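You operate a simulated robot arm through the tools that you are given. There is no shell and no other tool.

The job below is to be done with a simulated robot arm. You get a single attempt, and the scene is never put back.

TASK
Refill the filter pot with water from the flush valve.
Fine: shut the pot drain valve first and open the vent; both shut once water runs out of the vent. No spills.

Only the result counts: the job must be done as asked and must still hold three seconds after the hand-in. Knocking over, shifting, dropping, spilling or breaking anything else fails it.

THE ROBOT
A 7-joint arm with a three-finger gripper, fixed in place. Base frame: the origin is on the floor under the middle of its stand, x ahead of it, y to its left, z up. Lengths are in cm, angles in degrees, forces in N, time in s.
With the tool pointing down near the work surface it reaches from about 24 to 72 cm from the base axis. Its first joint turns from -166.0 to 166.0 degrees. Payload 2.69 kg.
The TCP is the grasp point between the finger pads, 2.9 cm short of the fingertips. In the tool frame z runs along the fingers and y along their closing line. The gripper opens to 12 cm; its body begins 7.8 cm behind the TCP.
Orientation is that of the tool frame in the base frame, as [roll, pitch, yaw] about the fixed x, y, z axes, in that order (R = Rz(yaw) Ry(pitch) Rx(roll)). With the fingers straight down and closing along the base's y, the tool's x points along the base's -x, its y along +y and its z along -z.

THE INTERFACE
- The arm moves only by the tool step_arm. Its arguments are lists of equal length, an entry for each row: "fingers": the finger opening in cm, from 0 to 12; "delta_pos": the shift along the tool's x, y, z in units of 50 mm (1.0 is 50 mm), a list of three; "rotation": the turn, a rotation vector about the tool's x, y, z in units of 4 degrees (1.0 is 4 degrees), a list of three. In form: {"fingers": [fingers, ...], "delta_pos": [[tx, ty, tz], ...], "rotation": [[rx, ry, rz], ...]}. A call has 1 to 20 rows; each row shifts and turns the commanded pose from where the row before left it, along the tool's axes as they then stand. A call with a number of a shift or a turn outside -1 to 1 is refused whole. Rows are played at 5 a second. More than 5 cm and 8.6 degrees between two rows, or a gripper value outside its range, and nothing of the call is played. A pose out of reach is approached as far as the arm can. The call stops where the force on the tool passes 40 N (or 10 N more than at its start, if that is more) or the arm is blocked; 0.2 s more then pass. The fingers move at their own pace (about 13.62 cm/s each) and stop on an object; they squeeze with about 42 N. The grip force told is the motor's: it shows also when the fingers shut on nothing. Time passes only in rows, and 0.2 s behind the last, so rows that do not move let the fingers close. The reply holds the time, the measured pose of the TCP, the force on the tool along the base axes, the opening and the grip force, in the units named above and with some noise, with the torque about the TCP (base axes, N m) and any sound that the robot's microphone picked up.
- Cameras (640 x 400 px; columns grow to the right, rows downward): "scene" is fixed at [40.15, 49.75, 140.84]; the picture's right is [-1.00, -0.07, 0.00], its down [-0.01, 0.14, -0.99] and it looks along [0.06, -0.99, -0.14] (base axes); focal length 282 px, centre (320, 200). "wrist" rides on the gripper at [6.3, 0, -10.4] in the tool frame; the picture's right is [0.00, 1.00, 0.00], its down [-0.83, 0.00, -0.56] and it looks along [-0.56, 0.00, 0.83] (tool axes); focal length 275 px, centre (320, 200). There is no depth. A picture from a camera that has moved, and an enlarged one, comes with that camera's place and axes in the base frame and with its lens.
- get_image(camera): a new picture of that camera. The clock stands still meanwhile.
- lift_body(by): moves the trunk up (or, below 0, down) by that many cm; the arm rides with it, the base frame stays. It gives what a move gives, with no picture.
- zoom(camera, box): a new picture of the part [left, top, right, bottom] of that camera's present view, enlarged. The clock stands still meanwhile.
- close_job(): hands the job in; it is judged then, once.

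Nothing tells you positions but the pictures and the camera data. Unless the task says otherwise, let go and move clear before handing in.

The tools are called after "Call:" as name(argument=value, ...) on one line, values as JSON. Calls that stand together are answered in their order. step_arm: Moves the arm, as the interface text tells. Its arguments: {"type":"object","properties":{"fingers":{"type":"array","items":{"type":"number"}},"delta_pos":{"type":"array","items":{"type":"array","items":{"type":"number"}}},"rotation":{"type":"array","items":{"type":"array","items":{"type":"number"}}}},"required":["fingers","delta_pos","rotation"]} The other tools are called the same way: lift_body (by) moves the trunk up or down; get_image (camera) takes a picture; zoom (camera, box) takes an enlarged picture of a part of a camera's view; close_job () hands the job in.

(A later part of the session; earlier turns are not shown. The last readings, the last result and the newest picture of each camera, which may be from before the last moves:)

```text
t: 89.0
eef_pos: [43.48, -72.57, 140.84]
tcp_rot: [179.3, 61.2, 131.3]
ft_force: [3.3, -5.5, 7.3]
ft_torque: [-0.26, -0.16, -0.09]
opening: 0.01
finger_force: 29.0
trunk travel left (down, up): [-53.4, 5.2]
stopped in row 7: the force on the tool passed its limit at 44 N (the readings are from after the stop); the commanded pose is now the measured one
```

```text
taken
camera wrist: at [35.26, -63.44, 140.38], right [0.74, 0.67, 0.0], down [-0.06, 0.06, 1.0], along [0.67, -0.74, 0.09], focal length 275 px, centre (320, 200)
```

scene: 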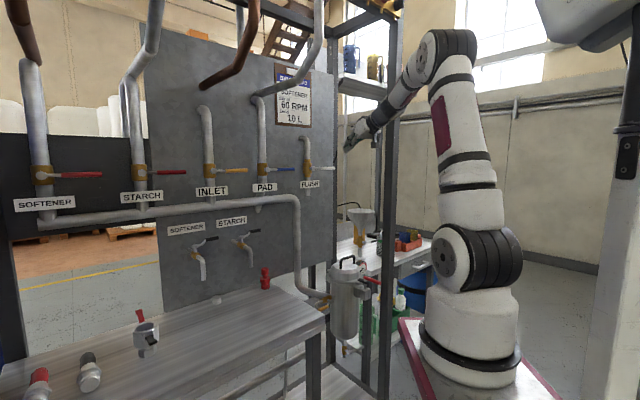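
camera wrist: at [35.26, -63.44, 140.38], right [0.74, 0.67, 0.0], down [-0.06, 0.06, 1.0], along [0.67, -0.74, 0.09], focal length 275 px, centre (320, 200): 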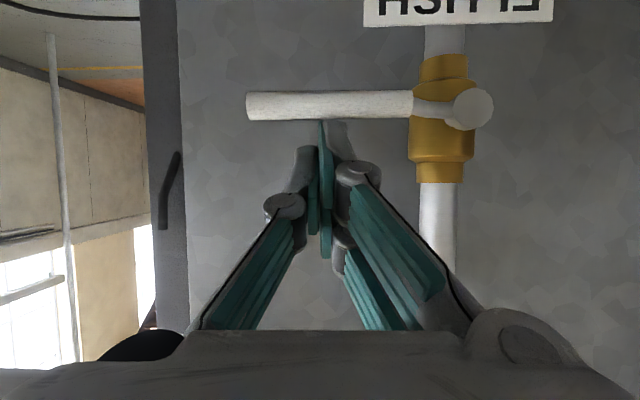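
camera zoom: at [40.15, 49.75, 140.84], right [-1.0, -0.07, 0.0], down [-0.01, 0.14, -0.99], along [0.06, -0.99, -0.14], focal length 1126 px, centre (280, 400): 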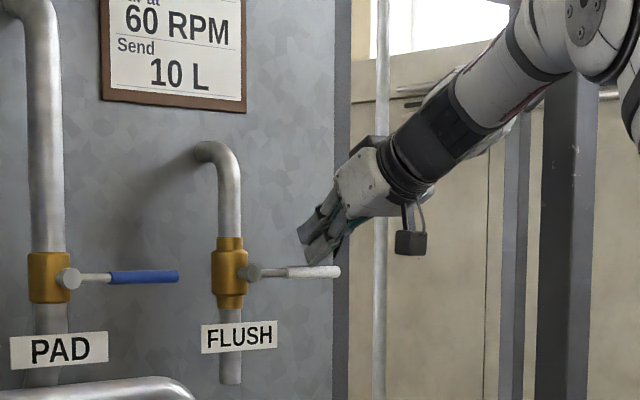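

Pressing down is blocked at once (44 N), so the flush opens upward. I'll back off, go below the lever and approach from underneath.

Call:
step_arm(fingers=[0, 0, 0, 0, 0, 0, 0, 0, 0], delta_pos=[[-0.087, 0, -0.05], [0.4, 0, -0.69], [0.4, 0, -0.69], [0.48, 0, 0.277], [0.48, 0, 0.277], [0.48, 0, 0.277], [-0.355, 0, 0.615], [-0.355, 0, 0.6], [0, 0, 0]], rotation=[[0, 0, 0], [0, 0, 0], [0, 0, 0], [0, 0, 0], [0, 0, 0], [0, 0, 0], [0, 0, 0], [0, 0, 0], [0, 0, 0]])

Call:
zoom(camera="scene", box=[280, 100, 380, 200])

Call:
get_image(camera="wrist")

```text
t: 91.0
eef_pos: [42.92, -71.74, 132.89]
tcp_rot: [179.2, 60.9, 131.3]
ft_force: [1.1, -0.1, 0.3]
ft_torque: [-0.03, 0.02, 0.02]
opening: 0.0
finger_force: 28.2
trunk travel left (down, up): [-53.4, 5.2]
```

```text
4.00 times, centred on (330, 150) of scene
camera zoom: at [40.15, 49.75, 140.84], right [-1.0, -0.07, 0.0], down [-0.01, 0.14, -0.99], along [0.06, -0.99, -0.14], focal length 1126 px, centre (280, 400)
```

zoom: 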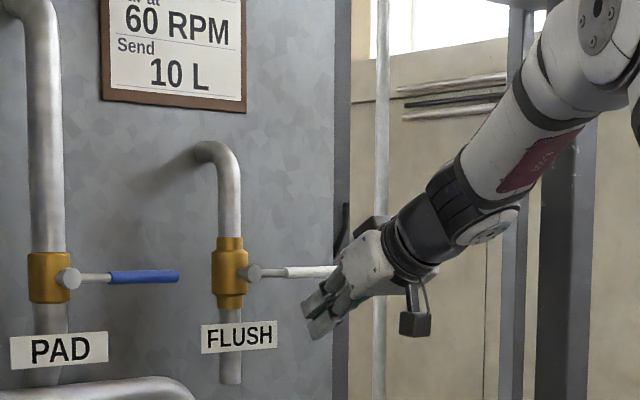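

```text
taken
camera wrist: at [34.74, -62.81, 132.42], right [0.74, 0.67, 0.0], down [-0.06, 0.06, 1.0], along [0.67, -0.74, 0.08], focal length 275 px, centre (320, 200)
```

wrist: 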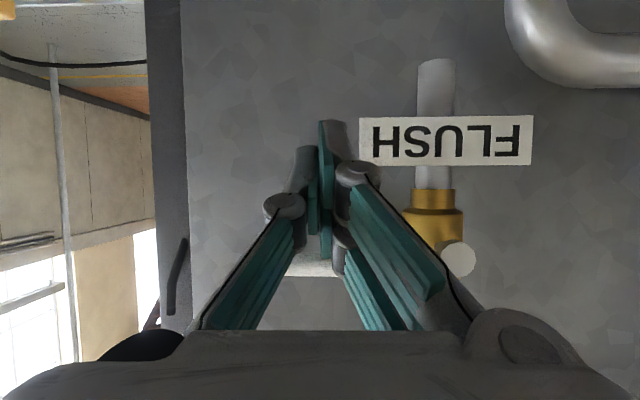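

The fingers are now under the flush lever. I'll push it up along its arc toward vertical; water will start to flow as it opens.

Call:
step_arm(fingers=[0, 0, 0, 0, 0, 0, 0], delta_pos=[[-0.182, 0, -0.105], [-0.182, 0, -0.105], [-0.33, -0.08, -0.19], [-0.33, -0.08, -0.19], [-0.294, 0.2, -0.17], [-0.225, 0.3, -0.13], [0, 0, 0]], rotation=[[0, 0, 0], [0, 0, 0], [0, 0, 0], [0, 0, 0], [0, 0, 0], [0, 0, 0], [0, 0, 0]])

Call:
zoom(camera="scene", box=[280, 100, 380, 200])

Call:
get_image(camera="wrist")

Call:
get_image(camera="scene")

```text
t: 92.6
eef_pos: [44.14, -70.61, 141.8]
tcp_rot: [179.2, 61.0, 131.2]
ft_force: [-1.1, -0.6, -0.7]
ft_torque: [0.0, -0.01, -0.02]
opening: 0.0
finger_force: 29.3
trunk travel left (down, up): [-53.4, 5.2]
```

```text
4.00 times, centred on (330, 150) of scene
camera zoom: at [40.15, 49.75, 140.84], right [-1.0, -0.07, 0.0], down [-0.01, 0.14, -0.99], along [0.06, -0.99, -0.14], focal length 1126 px, centre (280, 400)
```

zoom: 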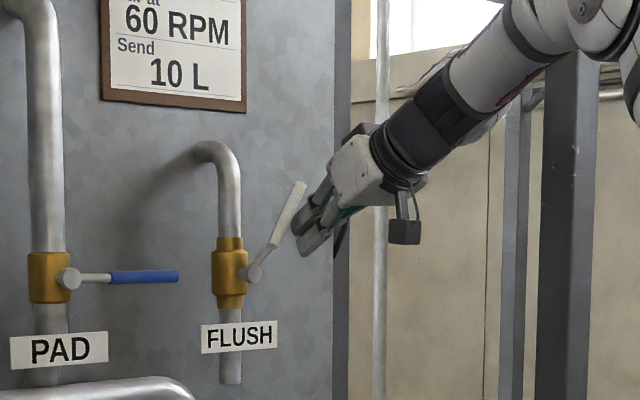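

```text
taken
camera wrist: at [35.98, -61.59, 141.42], right [0.74, 0.67, 0.0], down [-0.06, 0.06, 1.0], along [0.67, -0.74, 0.08], focal length 275 px, centre (320, 200)
```

wrist: 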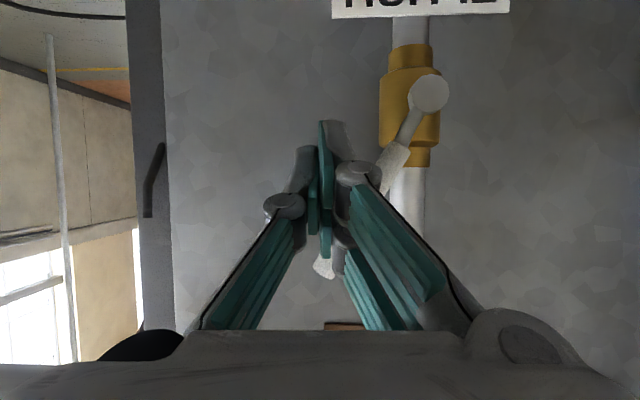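

```text
taken
```

scene: 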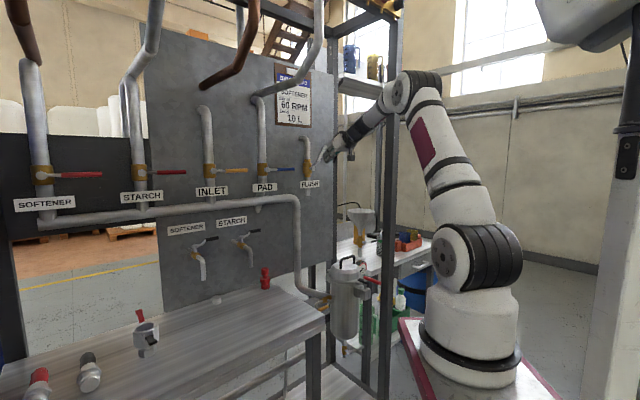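

The flush lever is swinging up freely, now about 60° open, and no water spills from the stub. Completing the swing to vertical.

Call:
step_arm(fingers=[0, 0, 0, 0, 0], delta_pos=[[-0.156, 0.34, -0.09], [-0.078, 0.39, -0.045], [0, 0.2, 0], [0, 0.1, 0], [0, 0.06, 0]], rotation=[[0, 0, 0], [0, 0, 0], [0, 0, 0], [0, 0, 0], [0, 0, 0]])

Call:
zoom(camera="scene", box=[280, 100, 380, 200])

Call:
zoom(camera="scene", box=[300, 240, 400, 380])

Call:
get_image(camera="wrist")

```text
t: 93.7
eef_pos: [46.96, -67.74, 143.17]
tcp_rot: [179.9, 61.2, 130.7]
ft_force: [-6.0, -8.7, -0.9]
ft_torque: [0.05, -0.07, -0.22]
opening: 0.0
finger_force: 28.3
trunk travel left (down, up): [-53.4, 5.2]
stopped in row 5: the force on the tool passed its limit at 43 N (the readings are from after the stop); the commanded pose is now the measured one
```

```text
4.00 times, centred on (330, 150) of scene
camera zoom: at [40.15, 49.75, 140.84], right [-1.0, -0.07, 0.0], down [-0.01, 0.14, -0.99], along [0.06, -0.99, -0.14], focal length 1126 px, centre (280, 400)
```

zoom: 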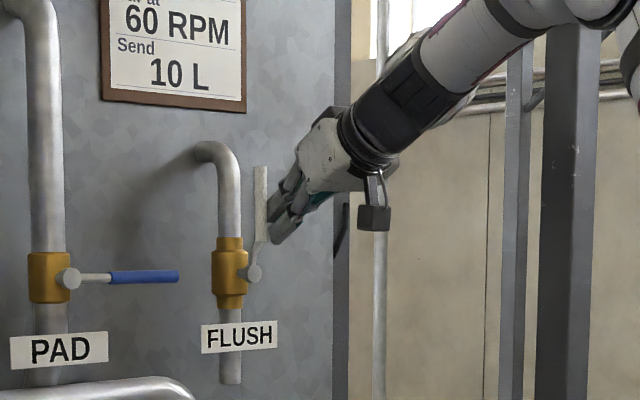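

```text
2.86 times, centred on (350, 310) of scene
camera zoom: at [40.15, 49.75, 140.84], right [-1.0, -0.07, 0.0], down [-0.01, 0.14, -0.99], along [0.06, -0.99, -0.14], focal length 805 px, centre (234, -114)
```

zoom: 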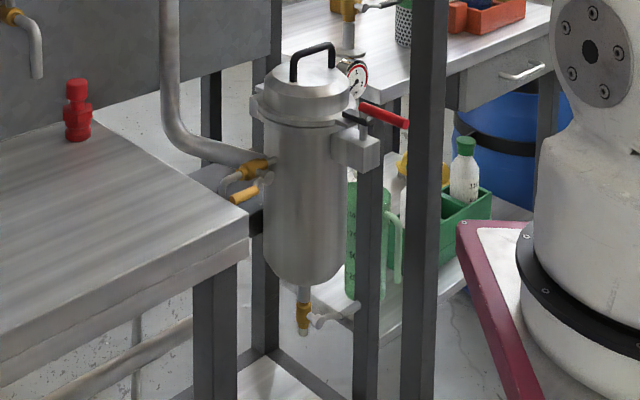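

```text
taken
camera wrist: at [38.98, -58.58, 142.7], right [0.76, 0.65, 0.0], down [-0.05, 0.07, 1.0], along [0.65, -0.75, 0.09], focal length 275 px, centre (320, 200)
```

wrist: 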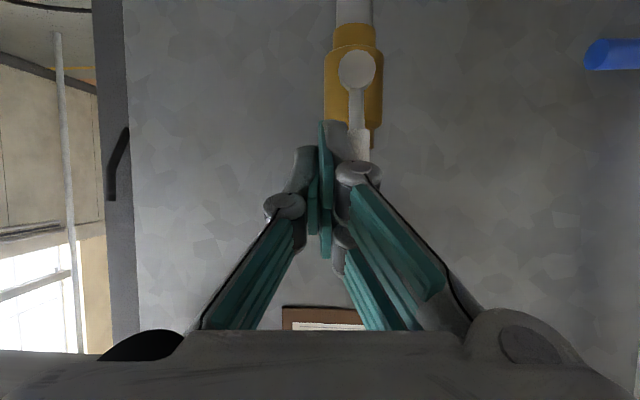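

The flush lever is vertical against its open stop; nothing drips anywhere. Now I'll back away and turn the wrist camera downward to watch the vent spout and funnel.

Call:
step_arm(fingers=[0, 0, 0, 0, 0, 0, 0, 0, 0, 0, 0, 0, 0, 0, 0, 0], delta_pos=[[0.15, -0.06, -0.26], [0.163, 0.085, -0.149], [0.172, 0.085, -0.136], [0.182, 0.085, -0.124], [0.19, 0.085, -0.11], [0.198, 0.085, -0.098], [0.204, 0.085, -0.083], [0.209, 0.085, -0.069], [0.213, 0.085, -0.055], [0.216, 0.085, -0.04], [0.218, 0.085, -0.025], [0.22, 0.085, -0.009], [0.22, 0.085, 0.006], [0.219, 0.085, 0.022], [0.217, 0.085, 0.037], [0.215, 0.085, 0.052]], rotation=[[0, 0, 0], [0, 1, 0], [0, 1, 0], [0, 1, 0], [0, 1, 0], [0, 1, 0], [0, 1, 0], [0, 1, 0], [0, 1, 0], [0, 1, 0], [0, 1, 0], [0, 1, 0], [0, 1, 0], [0, 1, 0], [0, 1, 0], [0, 1, 0]])

Call:
get_image(camera="wrist")

Call:
zoom(camera="scene", box=[300, 240, 400, 380])

```text
t: 97.1
eef_pos: [40.6, -50.63, 137.95]
tcp_rot: [179.9, 1.1, 131.0]
ft_force: [-0.6, -0.3, 0.2]
ft_torque: [-0.02, -0.04, 0.0]
opening: 0.0
finger_force: 28.9
trunk travel left (down, up): [-53.4, 5.2]
```

```text
taken
camera wrist: at [36.21, -45.74, 148.26], right [0.75, 0.66, 0.0], down [0.54, -0.62, 0.57], along [0.38, -0.43, -0.82], focal length 275 px, centre (320, 200)
```

wrist: 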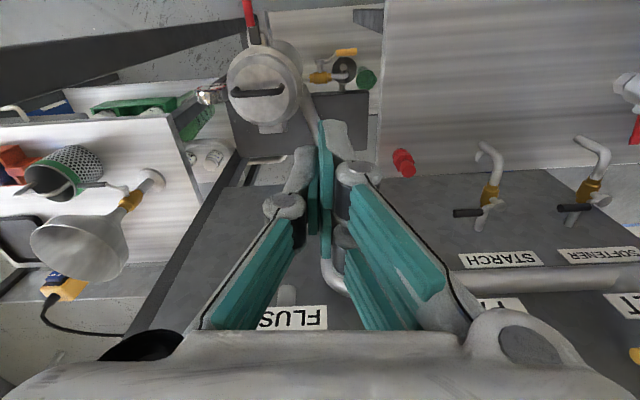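

```text
2.86 times, centred on (350, 310) of scene
camera zoom: at [40.15, 49.75, 140.84], right [-1.0, -0.07, 0.0], down [-0.01, 0.14, -0.99], along [0.06, -0.99, -0.14], focal length 805 px, centre (234, -114)
```

zoom: 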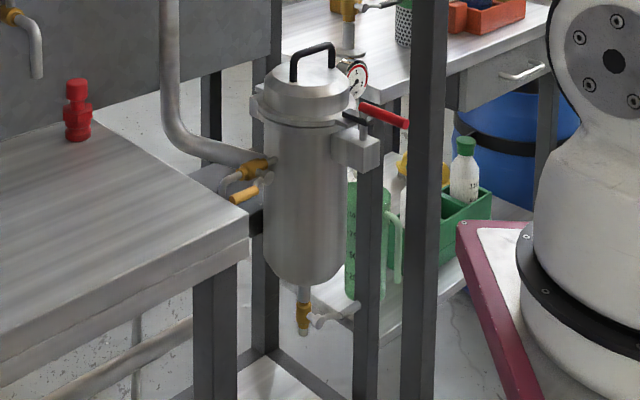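

Call:
zoom(camera="wrist", box=[300, 35, 390, 100])

Call:
zoom(camera="wrist", box=[180, 30, 320, 150])

```text
6.15 times, centred on (345, 68) of wrist
camera zoom: at [36.21, -45.74, 148.26], right [0.75, 0.66, 0.0], down [0.54, -0.62, 0.57], along [0.38, -0.43, -0.82], focal length 1694 px, centre (166, 1015)
```

zoom: 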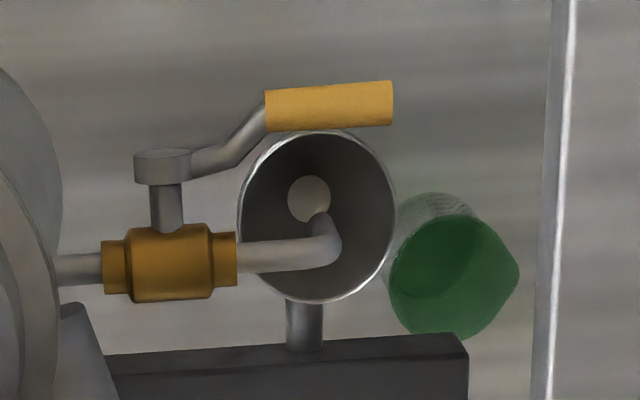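

```text
3.33 times, centred on (250, 90) of wrist
camera zoom: at [36.21, -45.74, 148.26], right [0.75, 0.66, 0.0], down [0.54, -0.62, 0.57], along [0.38, -0.43, -0.82], focal length 918 px, centre (553, 567)
```

zoom: 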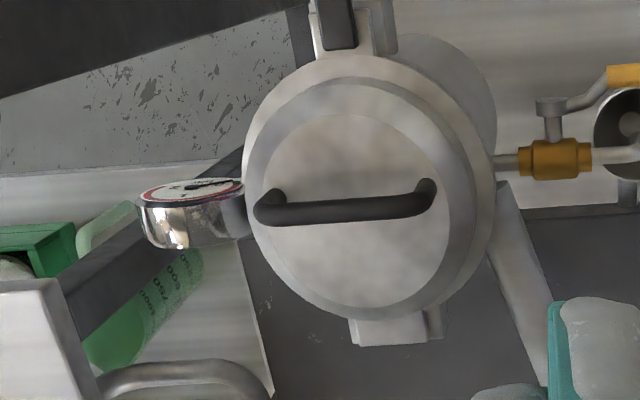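

I have an excellent view of the vent spout over its funnel, of the gauge and of the pot; no water at the vent yet. I'll wait in short intervals and keep checking.

Call:
step_arm(fingers=[0, 0, 0, 0, 0], delta_pos=[[0, 0, 0], [0, 0, 0], [0, 0, 0], [0, 0, 0], [0, 0, 0]], rotation=[[0, 0, 0], [0, 0, 0], [0, 0, 0], [0, 0, 0], [0, 0, 0]])

Call:
zoom(camera="wrist", box=[300, 35, 390, 100])

Call:
zoom(camera="scene", box=[280, 120, 400, 380])

```text
t: 98.3
eef_pos: [40.58, -50.68, 137.85]
tcp_rot: [179.8, 1.2, 131.0]
ft_force: [-0.1, -0.7, -0.2]
ft_torque: [-0.02, -0.03, -0.02]
opening: 0.0
finger_force: 29.1
trunk travel left (down, up): [-53.4, 5.2]
```

```text
6.15 times, centred on (345, 68) of wrist
camera zoom: at [36.22, -45.76, 148.25], right [0.75, 0.66, 0.0], down [0.54, -0.62, 0.57], along [0.38, -0.43, -0.82], focal length 1694 px, centre (166, 1015)
```

zoom: 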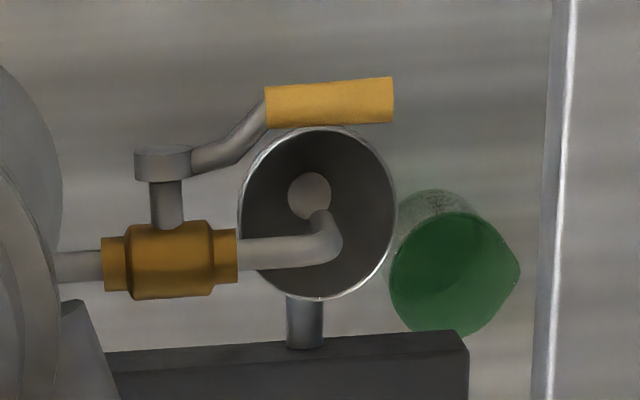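

```text
1.54 times, centred on (340, 250) of scene
camera zoom: at [40.15, 49.75, 140.84], right [-1.0, -0.07, 0.0], down [-0.01, 0.14, -0.99], along [0.06, -0.99, -0.14], focal length 433 px, centre (289, 123)
```

zoom: 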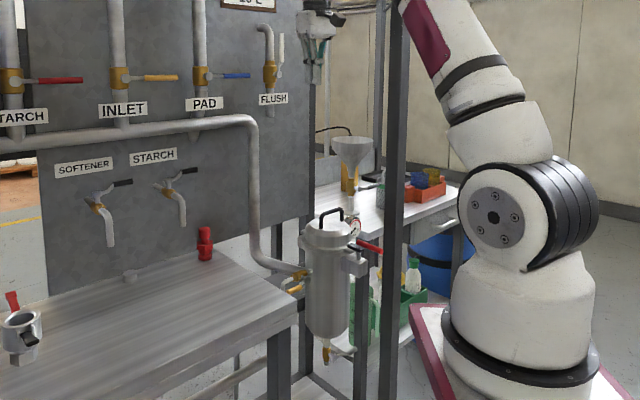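

No change yet. Waiting on, in two-second steps.

Call:
step_arm(fingers=[0, 0, 0, 0, 0, 0, 0, 0, 0, 0], delta_pos=[[0, 0, 0], [0, 0, 0], [0, 0, 0], [0, 0, 0], [0, 0, 0], [0, 0, 0], [0, 0, 0], [0, 0, 0], [0, 0, 0], [0, 0, 0]], rotation=[[0, 0, 0], [0, 0, 0], [0, 0, 0], [0, 0, 0], [0, 0, 0], [0, 0, 0], [0, 0, 0], [0, 0, 0], [0, 0, 0], [0, 0, 0]])

Call:
zoom(camera="wrist", box=[300, 35, 390, 100])

```text
t: 100.5
eef_pos: [40.58, -50.63, 137.9]
tcp_rot: [179.9, 1.3, 131.1]
ft_force: [0.1, -0.6, -0.6]
ft_torque: [-0.01, -0.02, -0.01]
opening: 0.03
finger_force: 28.5
trunk travel left (down, up): [-53.4, 5.2]
```

```text
6.15 times, centred on (345, 68) of wrist
camera zoom: at [36.22, -45.76, 148.25], right [0.75, 0.66, 0.0], down [0.54, -0.62, 0.57], along [0.38, -0.43, -0.82], focal length 1694 px, centre (166, 1015)
```

zoom: 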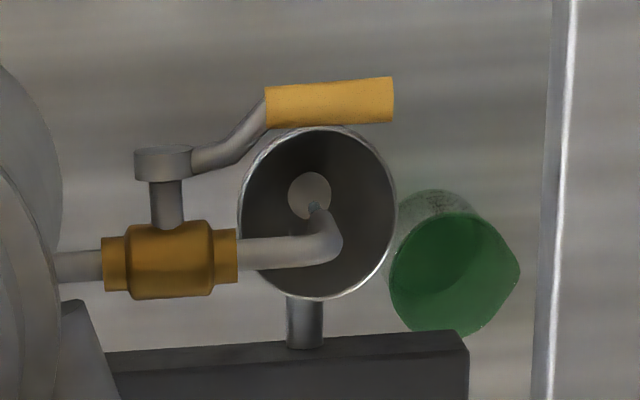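

Something has appeared at the spout's mouth. Looking closer.

Call:
zoom(camera="wrist", box=[330, 52, 362, 76])

```text
16.00 times, centred on (346, 64) of wrist
camera zoom: at [36.22, -45.76, 148.25], right [0.75, 0.66, 0.0], down [0.54, -0.62, 0.57], along [0.38, -0.43, -0.82], focal length 4404 px, centre (-96, 2376)
```

zoom: 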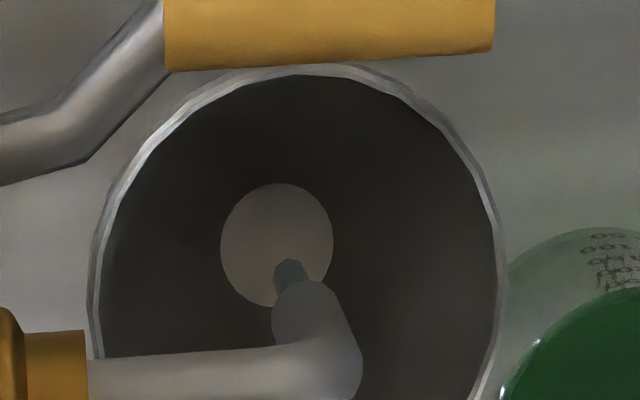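

Yes: a thin stream of water is running from the vent spout into the funnel, so the pot is full. Going straight back to the flush lever, to its left side, to close it.

Call:
step_arm(fingers=[0, 0, 0, 0, 0, 0, 0, 0, 0, 0, 0, 0, 0, 0, 0], delta_pos=[[-0.228, -0.021, -0.1], [-0.234, -0.021, -0.084], [-0.24, -0.021, -0.067], [-0.244, -0.021, -0.051], [-0.247, -0.021, -0.033], [-0.248, -0.021, -0.016], [-0.249, -0.021, 0.002], [-0.248, -0.021, 0.019], [-0.246, -0.021, 0.036], [-0.243, -0.021, 0.053], [-0.239, -0.021, 0.07], [-0.233, -0.021, 0.086], [-0.227, -0.021, 0.102], [-0.219, -0.021, 0.118], [-0.21, -0.021, 0.133]], rotation=[[0, -1, 0], [0, -1, 0], [0, -1, 0], [0, -1, 0], [0, -1, 0], [0, -1, 0], [0, -1, 0], [0, -1, 0], [0, -1, 0], [0, -1, 0], [0, -1, 0], [0, -1, 0], [0, -1, 0], [0, -1, 0], [0, -1, 0]])

Call:
get_image(camera="wrist")

Call:
zoom(camera="scene", box=[280, 100, 380, 200])

```text
t: 103.7
eef_pos: [50.46, -64.5, 145.69]
tcp_rot: [179.9, 61.3, 130.9]
ft_force: [-1.0, -0.1, -0.2]
ft_torque: [-0.03, -0.02, 0.01]
opening: 0.0
finger_force: 28.8
trunk travel left (down, up): [-53.4, 5.2]
```

```text
taken
camera wrist: at [42.43, -55.33, 145.25], right [0.75, 0.66, 0.0], down [-0.06, 0.07, 1.0], along [0.66, -0.75, 0.09], focal length 275 px, centre (320, 200)
```

wrist: 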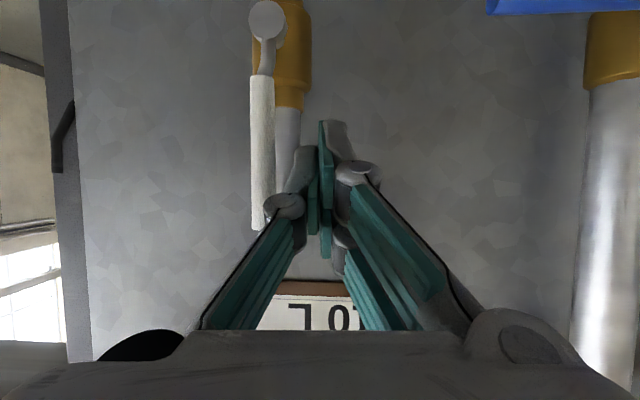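

```text
4.00 times, centred on (330, 150) of scene
camera zoom: at [40.15, 49.75, 140.84], right [-1.0, -0.07, 0.0], down [-0.01, 0.14, -0.99], along [0.06, -0.99, -0.14], focal length 1126 px, centre (280, 400)
```

zoom: 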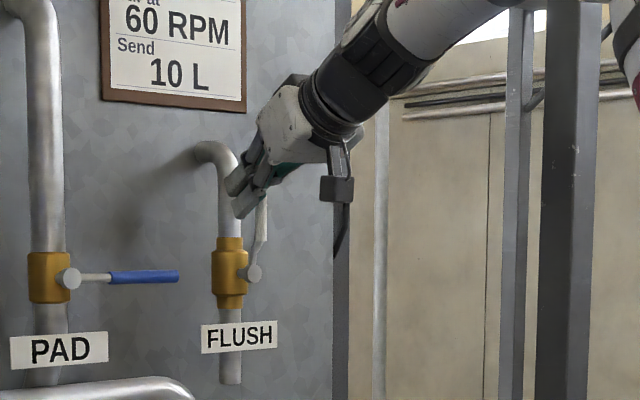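

The closed fingers are on the left side of the upright flush lever, as planned. Sweeping it right and down to shut.

Call:
step_arm(fingers=[0, 0, 0, 0, 0, 0, 0, 0, 0], delta_pos=[[0, -0.16, 0], [0, -0.36, 0], [0, -0.36, 0], [0.156, -0.31, 0.09], [0.037, -0.25, 0.137], [0.243, -0.17, 0.279], [0.312, -0.08, 0.18], [0.087, 0, 0.05], [0.087, 0, 0.05]], rotation=[[0, 0, 0], [0, 0, 0], [0, 0, 0], [0, 0, 0], [0, 0, 0], [0, 0, 0], [0, 0, 0], [0, 0, 0], [0, 0, 0]])

Call:
get_image(camera="wrist")

Call:
zoom(camera="scene", box=[280, 100, 380, 200])

```text
t: 105.8
eef_pos: [44.95, -71.03, 140.88]
tcp_rot: [-179.7, 62.2, 131.3]
ft_force: [2.6, -3.0, 4.3]
ft_torque: [-0.14, -0.1, -0.07]
opening: 0.0
finger_force: 28.9
trunk travel left (down, up): [-53.4, 5.2]
stopped in row 9: the force on the tool passed its limit at 43 N (the readings are from after the stop); the commanded pose is now the measured one
```

```text
taken
camera wrist: at [36.99, -61.91, 140.15], right [0.75, 0.66, -0.01], down [-0.06, 0.08, 0.99], along [0.65, -0.75, 0.1], focal length 275 px, centre (320, 200)
```

wrist: 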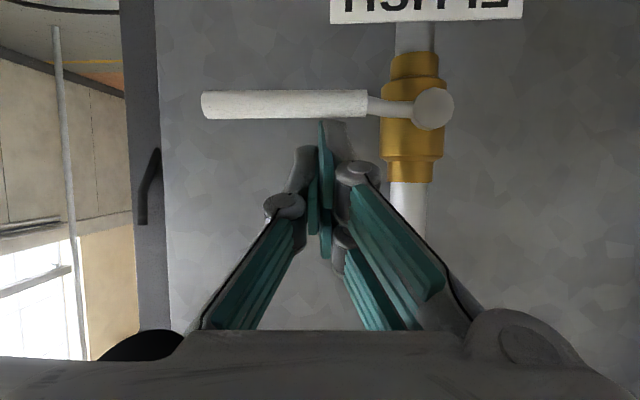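

```text
4.00 times, centred on (330, 150) of scene
camera zoom: at [40.15, 49.75, 140.84], right [-1.0, -0.07, 0.0], down [-0.01, 0.14, -0.99], along [0.06, -0.99, -0.14], focal length 1126 px, centre (280, 400)
```

zoom: 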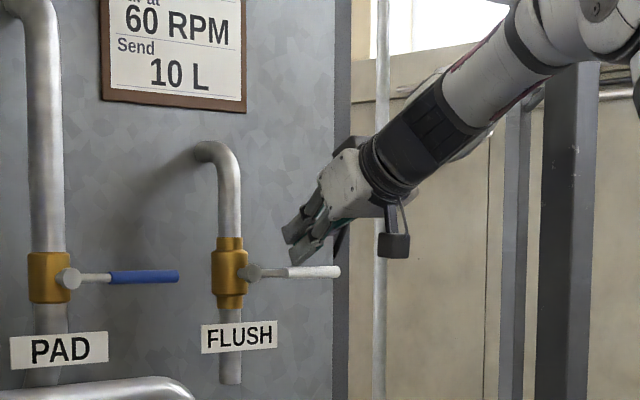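

The flush lever is horizontal and hard against its shut stop. Now straight to the vent: back off, and down in front of the open vent lever, below its level.

Call:
step_arm(fingers=[0, 0, 0, 0, 0, 0, 0, 0, 0, 0, 0, 0, 0, 0, 0, 0, 0, 0], delta_pos=[[-0.17, 0, -0.1], [0.392, 0.2, -0.696], [0.392, 0.2, -0.696], [0.392, 0.2, -0.696], [0.392, 0.2, -0.696], [0.392, 0.2, -0.696], [0.884, 0.17, 0.383], [0.884, 0.17, 0.383], [0.884, 0.17, 0.383], [0.884, 0.17, 0.383], [0.884, 0.17, 0.383], [0.884, 0.17, 0.383], [0.884, 0.17, 0.383], [0.884, 0.17, 0.383], [0.884, 0.17, 0.383], [0.884, 0.17, 0.383], [0.884, 0.17, 0.383], [0, 0, 0]], rotation=[[0, 0, 0], [0, 0, 0], [0, 0, 0], [0, 0, 0], [0, 0, 0], [0, 0, 0], [0, 0, 0], [0, 0, 0], [0, 0, 0], [0, 0, 0], [0, 0, 0], [0, 0, 0], [0, 0, 0], [0, 0, 0], [0, 0, 0], [0, 0, 0], [0, 0, 0], [0, 0, 0]])

Call:
get_image(camera="wrist")

Call:
zoom(camera="scene", box=[290, 190, 450, 350])

```text
t: 109.6
eef_pos: [39.62, -43.67, 88.76]
tcp_rot: [179.7, 62.0, 131.1]
ft_force: [0.4, 0.9, 0.6]
ft_torque: [0.0, -0.03, -0.03]
opening: 0.0
finger_force: 29.0
out of reach, approached as far as the arm can: row 17
trunk travel left (down, up): [-53.4, 5.2]
```

```text
taken
camera wrist: at [31.43, -34.5, 88.12], right [0.75, 0.66, 0.0], down [-0.07, 0.08, 0.99], along [0.66, -0.75, 0.1], focal length 275 px, centre (320, 200)
```

wrist: 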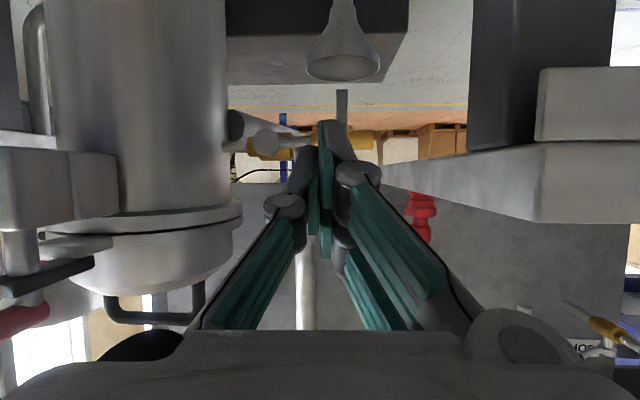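

```text
2.50 times, centred on (370, 270) of scene
camera zoom: at [40.15, 49.75, 140.84], right [-1.0, -0.07, 0.0], down [-0.01, 0.14, -0.99], along [0.06, -0.99, -0.14], focal length 704 px, centre (195, 25)
```

zoom: 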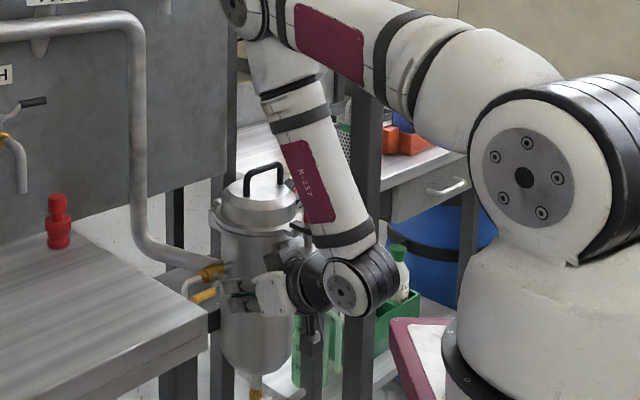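

Call:
zoom(camera="wrist", box=[220, 40, 420, 190])

```text
2.67 times, centred on (320, 115) of wrist
camera zoom: at [31.43, -34.5, 88.12], right [0.75, 0.66, 0.0], down [-0.07, 0.08, 0.99], along [0.66, -0.75, 0.1], focal length 734 px, centre (320, 427)
```

zoom: 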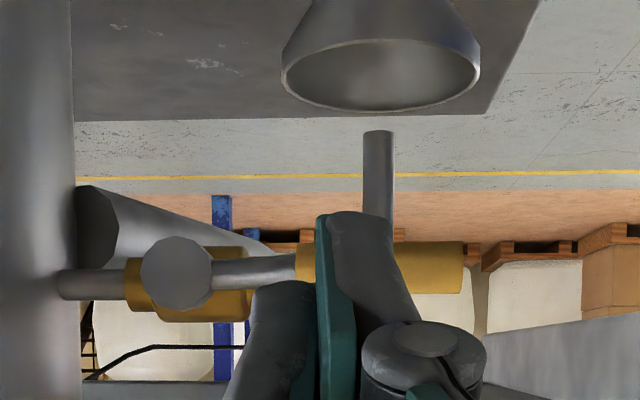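

The stream at the vent has stopped with the flush shut; the vent lever lies horizontal just ahead, its end at a≈3.9, z≈86. I'll pitch slightly more, drop below it and move in underneath.

Call:
step_arm(fingers=[0, 0, 0, 0], delta_pos=[[0.321, 0.05, 0.171], [0.309, 0.05, 0.193], [0.294, 0.05, 0.214], [0, 0, 0]], rotation=[[0, 1, 0], [0, 1, 0], [0, 1, 0], [0, 0, 0]])

Call:
get_image(camera="wrist")

Call:
zoom(camera="scene", box=[290, 190, 450, 350])

```text
t: 110.6
eef_pos: [39.87, -43.32, 83.27]
tcp_rot: [179.9, 50.0, 131.2]
ft_force: [1.0, -1.1, 0.0]
ft_torque: [-0.01, 0.02, 0.0]
opening: 0.0
finger_force: 28.6
trunk travel left (down, up): [-53.4, 5.2]
```

```text
taken
camera wrist: at [31.87, -34.32, 85.17], right [0.75, 0.66, 0.0], down [0.07, -0.08, 0.99], along [0.66, -0.75, -0.11], focal length 275 px, centre (320, 200)
```

wrist: 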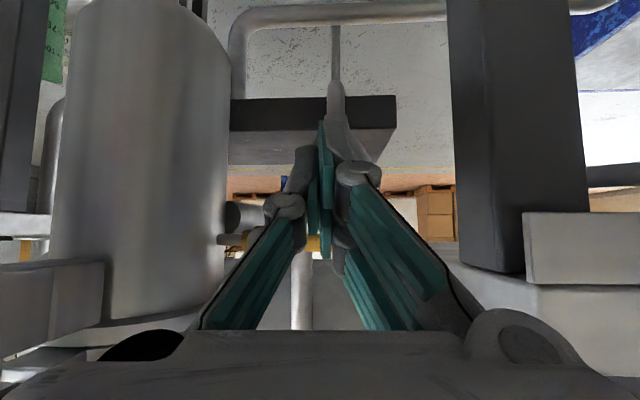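

```text
2.50 times, centred on (370, 270) of scene
camera zoom: at [40.15, 49.75, 140.84], right [-1.0, -0.07, 0.0], down [-0.01, 0.14, -0.99], along [0.06, -0.99, -0.14], focal length 704 px, centre (195, 25)
```

zoom: 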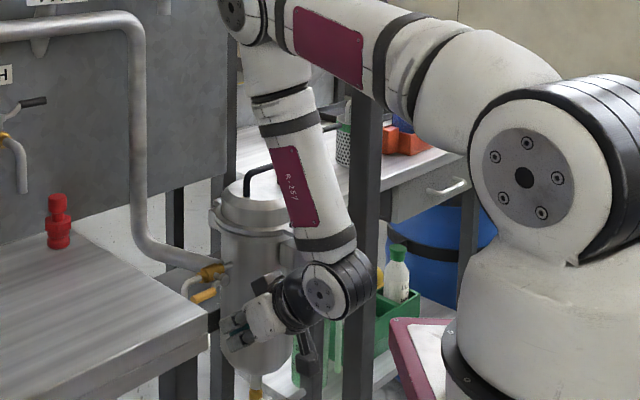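

Reach is fine now. The lever is just above the fingertips; moving in beneath it.

Call:
step_arm(fingers=[0, 0, 0], delta_pos=[[-0.231, 0.035, 0.276], [-0.231, 0.035, 0.276], [0, 0, 0]], rotation=[[0, 0, 0], [0, 0, 0], [0, 0, 0]])

Call:
get_image(camera="wrist")

Call:
zoom(camera="scene", box=[300, 260, 380, 320])

```text
t: 111.4
eef_pos: [42.29, -46.16, 83.23]
tcp_rot: [179.6, 49.9, 131.2]
ft_force: [-0.2, -0.4, 0.6]
ft_torque: [0.0, -0.02, -0.01]
opening: 0.0
finger_force: 28.6
trunk travel left (down, up): [-53.4, 5.2]
```

```text
taken
camera wrist: at [34.34, -37.01, 85.04], right [0.75, 0.66, 0.0], down [0.07, -0.08, 0.99], along [0.66, -0.74, -0.11], focal length 275 px, centre (320, 200)
```

wrist: 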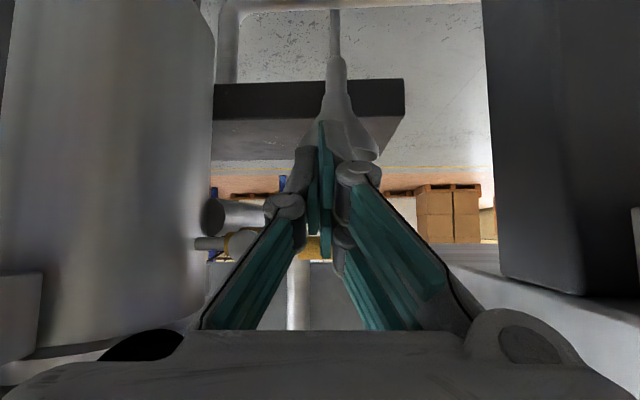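

```text
6.67 times, centred on (340, 290) of scene
camera zoom: at [40.15, 49.75, 140.84], right [-1.0, -0.07, 0.0], down [-0.01, 0.14, -0.99], along [0.06, -0.99, -0.14], focal length 1877 px, centre (187, -400)
```

zoom: 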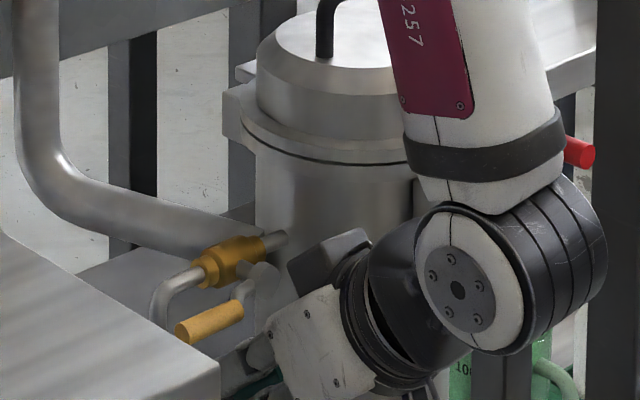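

The fingers are below the lever with about 1 cm to spare. Lifting it along its arc toward upright.

Call:
step_arm(fingers=[0, 0, 0, 0, 0], delta_pos=[[-0.184, 0.17, -0.154], [-0.282, -0.03, -0.237], [-0.127, -0.086, -0.107], [-0.107, -0.124, -0.09], [0, 0, 0]], rotation=[[0, 0, 0], [0, 0, 0], [0, 0, 0], [0, 0, 0], [0, 0, 0]])

Call:
get_image(camera="wrist")

Call:
zoom(camera="scene", box=[300, 260, 380, 320])

```text
t: 112.6
eef_pos: [41.68, -46.62, 87.83]
tcp_rot: [-179.8, 50.2, 131.1]
ft_force: [2.1, 2.7, -0.5]
ft_torque: [0.02, 0.01, 0.1]
opening: 0.01
finger_force: 28.9
out of reach, approached as far as the arm can: row 1
trunk travel left (down, up): [-53.4, 5.2]
```

```text
taken
camera wrist: at [33.64, -37.57, 89.67], right [0.75, 0.66, -0.01], down [0.07, -0.08, 0.99], along [0.65, -0.75, -0.11], focal length 275 px, centre (320, 200)
```

wrist: 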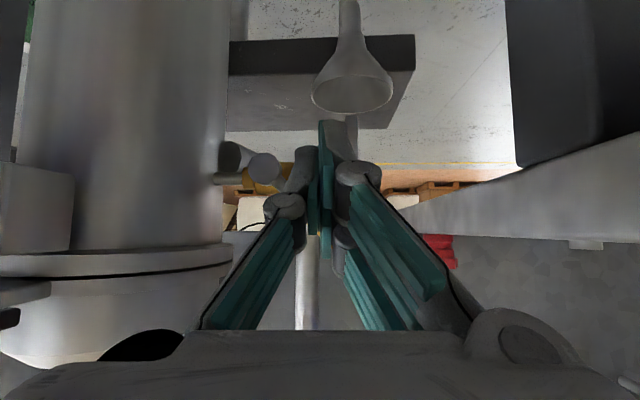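

```text
6.67 times, centred on (340, 290) of scene
camera zoom: at [40.15, 49.75, 140.84], right [-1.0, -0.07, 0.0], down [-0.01, 0.14, -0.99], along [0.06, -0.99, -0.14], focal length 1877 px, centre (187, -400)
```

zoom: 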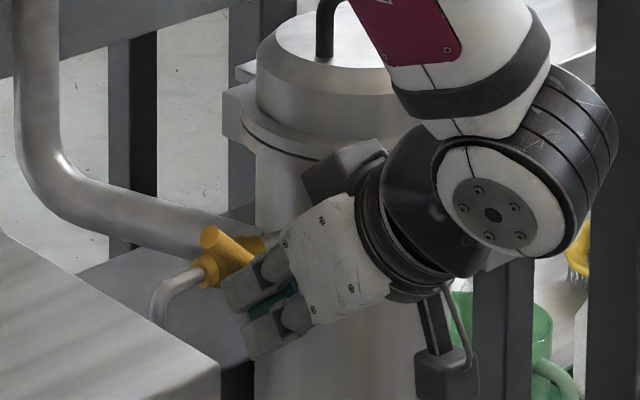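

The vent lever has been raised well past half way. Finishing the push to upright, against its shut stop.

Call:
step_arm(fingers=[0, 0, 0, 0, 0, 0], delta_pos=[[-0.077, -0.1, -0.064], [-0.077, -0.14, -0.064], [-0.03, -0.14, -0.026], [0, -0.08, 0], [0, -0.08, 0], [0, -0.08, 0]], rotation=[[0, 0, 0], [0, 0, 0], [0, 0, 0], [0, 0, 0], [0, 0, 0], [0, 0, 0]])

Call:
get_image(camera="wrist")

Call:
zoom(camera="scene", box=[300, 260, 380, 320])

```text
t: 114.0
eef_pos: [39.28, -48.65, 89.02]
tcp_rot: [-179.9, 49.9, 131.3]
ft_force: [-0.2, 8.9, -2.9]
ft_torque: [0.12, -0.07, 0.19]
opening: 0.02
finger_force: 28.1
trunk travel left (down, up): [-53.4, 5.2]
```

```text
taken
camera wrist: at [31.31, -39.51, 90.87], right [0.75, 0.66, -0.01], down [0.08, -0.08, 0.99], along [0.65, -0.75, -0.11], focal length 275 px, centre (320, 200)
```

wrist: 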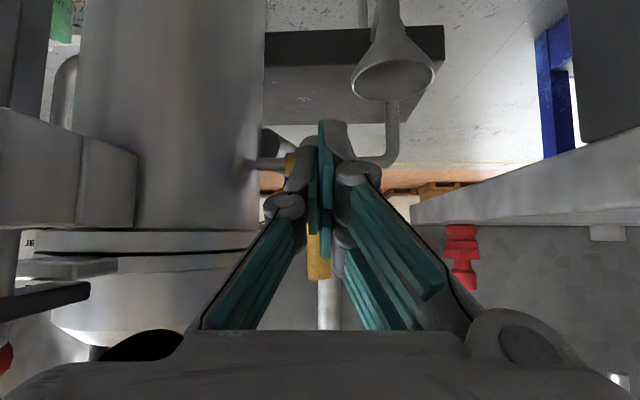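

```text
6.67 times, centred on (340, 290) of scene
camera zoom: at [40.15, 49.75, 140.84], right [-1.0, -0.07, 0.0], down [-0.01, 0.14, -0.99], along [0.06, -0.99, -0.14], focal length 1877 px, centre (187, -400)
```

zoom: 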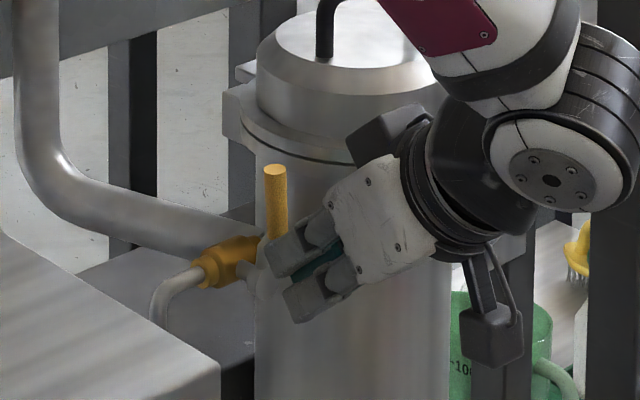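

The lever is nearly upright, but my fingertips have slipped in front of its stem, so it may be a few degrees short of its stop. I'll back out, come to its left side a bit higher, and push it home on the grip.

Call:
step_arm(fingers=[0, 0, 0, 0, 0, 0, 0], delta_pos=[[0.26, 0, -0.31], [0.26, 0, -0.31], [-0.19, 0.4, -0.16], [-0.19, 0.4, -0.16], [-0.289, 0.0, 0.345], [-0.289, 0.0, 0.345], [0, 0, 0]], rotation=[[0, 0, 0], [0, 0, 0], [0, 0, 0], [0, 0, 0], [0, 0, 0], [0, 0, 0], [0, 0, 0]])

Call:
get_image(camera="wrist")

Call:
zoom(camera="scene", box=[300, 260, 380, 320])

```text
t: 115.6
eef_pos: [42.83, -46.21, 91.56]
tcp_rot: [-179.8, 50.1, 131.1]
ft_force: [0.0, 0.2, 0.3]
ft_torque: [-0.03, -0.01, 0.01]
opening: 0.01
finger_force: 28.4
trunk travel left (down, up): [-53.4, 5.2]
```

```text
taken
camera wrist: at [34.82, -37.2, 93.32], right [0.75, 0.66, -0.01], down [0.07, -0.08, 0.99], along [0.65, -0.75, -0.11], focal length 275 px, centre (320, 200)
```

wrist: 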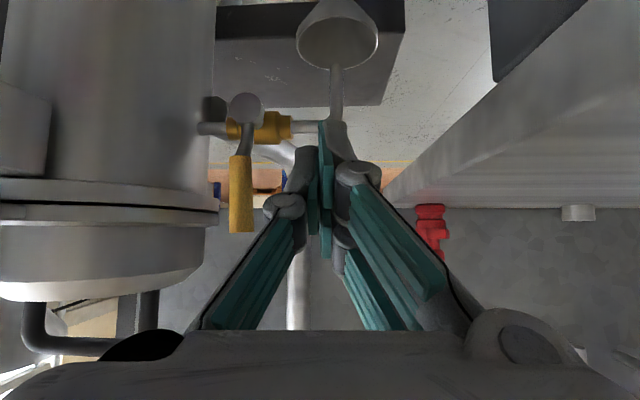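

```text
6.67 times, centred on (340, 290) of scene
camera zoom: at [40.15, 49.75, 140.84], right [-1.0, -0.07, 0.0], down [-0.01, 0.14, -0.99], along [0.06, -0.99, -0.14], focal length 1877 px, centre (187, -400)
```

zoom: 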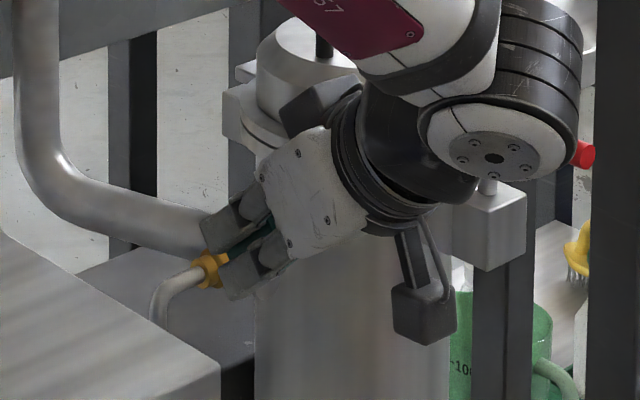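

The vent lever now looks upright. I'll press it gently from the left to make certain it is against its shut stop.

Call:
step_arm(fingers=[0, 0, 0, 0, 0, 0, 0, 0], delta_pos=[[0, -0.18, 0], [0, -0.14, 0], [0, -0.06, 0], [0, -0.06, 0], [0, -0.06, 0], [0, -0.06, 0], [0, -0.06, 0], [0, -0.06, 0]], rotation=[[0, 0, 0], [0, 0, 0], [0, 0, 0], [0, 0, 0], [0, 0, 0], [0, 0, 0], [0, 0, 0], [0, 0, 0]])

Call:
get_image(camera="wrist")

```text
t: 117.4
eef_pos: [40.13, -48.41, 91.45]
tcp_rot: [-179.9, 50.0, 131.2]
ft_force: [2.0, 11.9, -0.3]
ft_torque: [0.1, -0.05, 0.15]
opening: 0.0
finger_force: 28.4
trunk travel left (down, up): [-53.4, 5.2]
```

```text
taken
camera wrist: at [32.09, -39.32, 93.29], right [0.75, 0.66, 0.0], down [0.08, -0.08, 0.99], along [0.66, -0.75, -0.11], focal length 275 px, centre (320, 200)
```

wrist: 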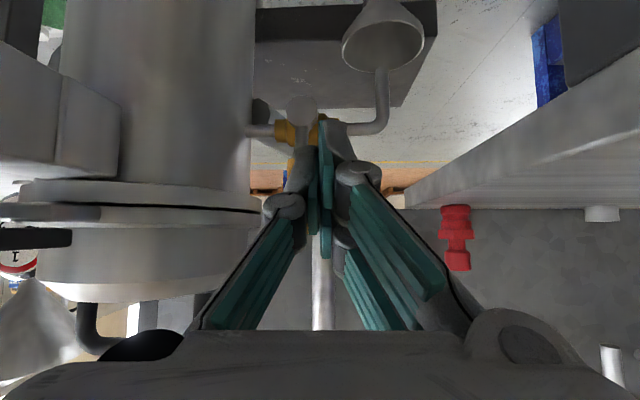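

The rounded fingertips are just sliding along the front of the grip. I'll back off, go 1.3 cm deeper and push again.

Call:
step_arm(fingers=[0, 0, 0, 0, 0, 0, 0, 0, 0, 0], delta_pos=[[0, 0.3, 0], [0, 0.3, 0], [-0.167, 0, 0.2], [0, -0.2, 0], [0, -0.12, 0], [0, -0.06, 0], [0, -0.06, 0], [0, -0.06, 0], [0, -0.06, 0], [0, 0, 0]], rotation=[[0, 0, 0], [0, 0, 0], [0, 0, 0], [0, 0, 0], [0, 0, 0], [0, 0, 0], [0, 0, 0], [0, 0, 0], [0, 0, 0], [0, 0, 0]])

Call:
get_image(camera="wrist")

Call:
zoom(camera="scene", box=[300, 260, 380, 320])

```text
t: 119.6
eef_pos: [41.5, -49.06, 91.33]
tcp_rot: [179.8, 50.2, 131.4]
ft_force: [22.4, 32.1, 8.8]
ft_torque: [0.06, -0.16, 0.46]
opening: 0.02
finger_force: 28.9
trunk travel left (down, up): [-53.4, 5.2]
```

```text
taken
camera wrist: at [33.48, -40.08, 93.3], right [0.75, 0.67, 0.0], down [0.07, -0.08, 0.99], along [0.66, -0.74, -0.11], focal length 275 px, centre (320, 200)
```

wrist: 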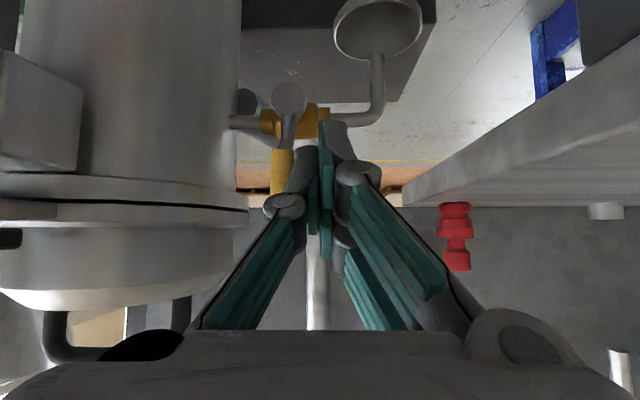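

```text
6.67 times, centred on (340, 290) of scene
camera zoom: at [40.15, 49.75, 140.84], right [-1.0, -0.07, 0.0], down [-0.01, 0.14, -0.99], along [0.06, -0.99, -0.14], focal length 1877 px, centre (187, -400)
```

zoom: 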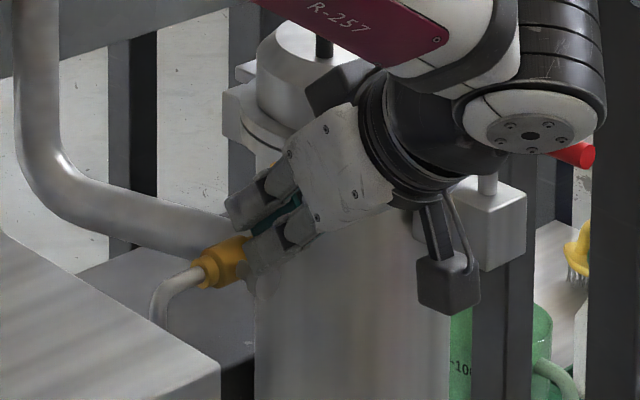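

38 N against the stop: the vent is firmly shut. Backing off and clear, then I'll verify all three valves.

Call:
step_arm(fingers=[0, 0, 0, 0, 0, 0, 0, 0, 0], delta_pos=[[0, 0.16, 0], [0, 0.16, 0], [0.39, 0, -0.46], [0.39, 0, -0.46], [-0.3, 0, -0.25], [-0.46, 0, -0.386], [-0.46, 0, -0.386], [-0.46, 0, -0.386], [-0.46, 0, -0.386]], rotation=[[0, 0, 0], [0, 0, 0], [0, 0, 0], [0, 0, 0], [0, 0, 0], [0, 0.5, 0], [0, 1, 0], [0, 1, 0], [0, 1, 0]])

Call:
get_image(camera="wrist")

Call:
get_image(camera="scene")

Call:
zoom(camera="scene", box=[300, 240, 400, 380])

```text
t: 121.6
eef_pos: [38.96, -44.34, 105.46]
tcp_rot: [-179.7, 36.0, 131.1]
ft_force: [0.4, -0.5, -0.6]
ft_torque: [0.02, -0.01, 0.01]
opening: 0.01
finger_force: 28.2
trunk travel left (down, up): [-53.4, 5.2]
```

```text
taken
camera wrist: at [31.56, -35.96, 110.17], right [0.75, 0.66, -0.01], down [0.23, -0.26, 0.94], along [0.62, -0.71, -0.35], focal length 275 px, centre (320, 200)
```

wrist: 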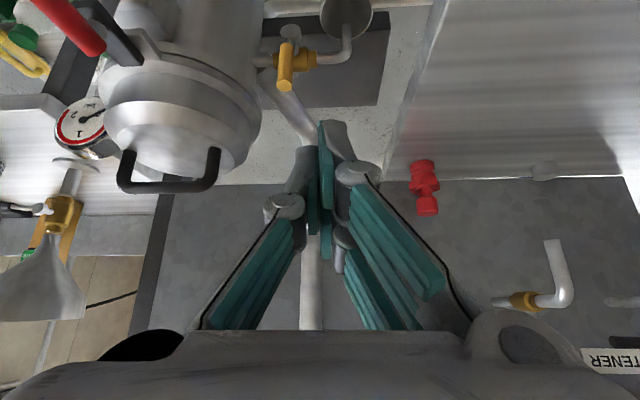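

```text
taken
```

scene: 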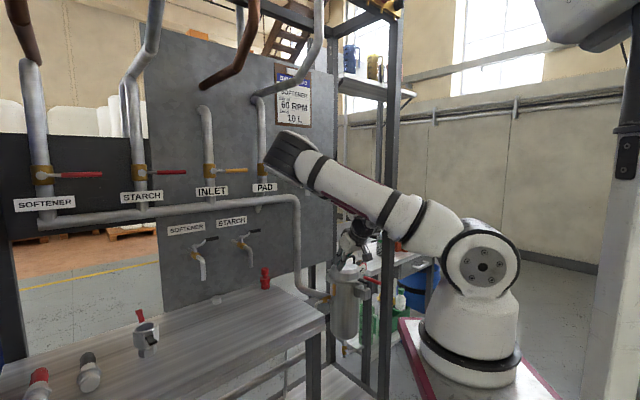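

```text
2.86 times, centred on (350, 310) of scene
camera zoom: at [40.15, 49.75, 140.84], right [-1.0, -0.07, 0.0], down [-0.01, 0.14, -0.99], along [0.06, -0.99, -0.14], focal length 805 px, centre (234, -114)
```

zoom: 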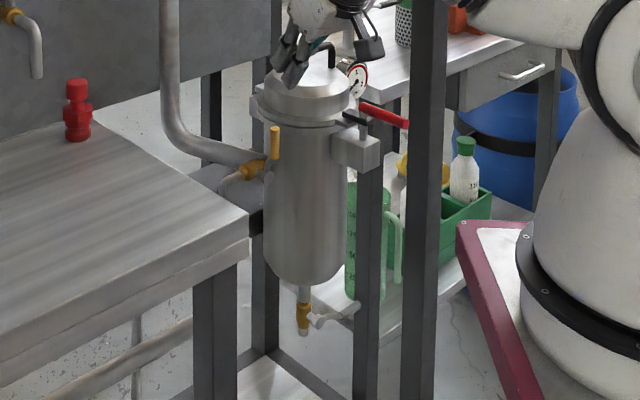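

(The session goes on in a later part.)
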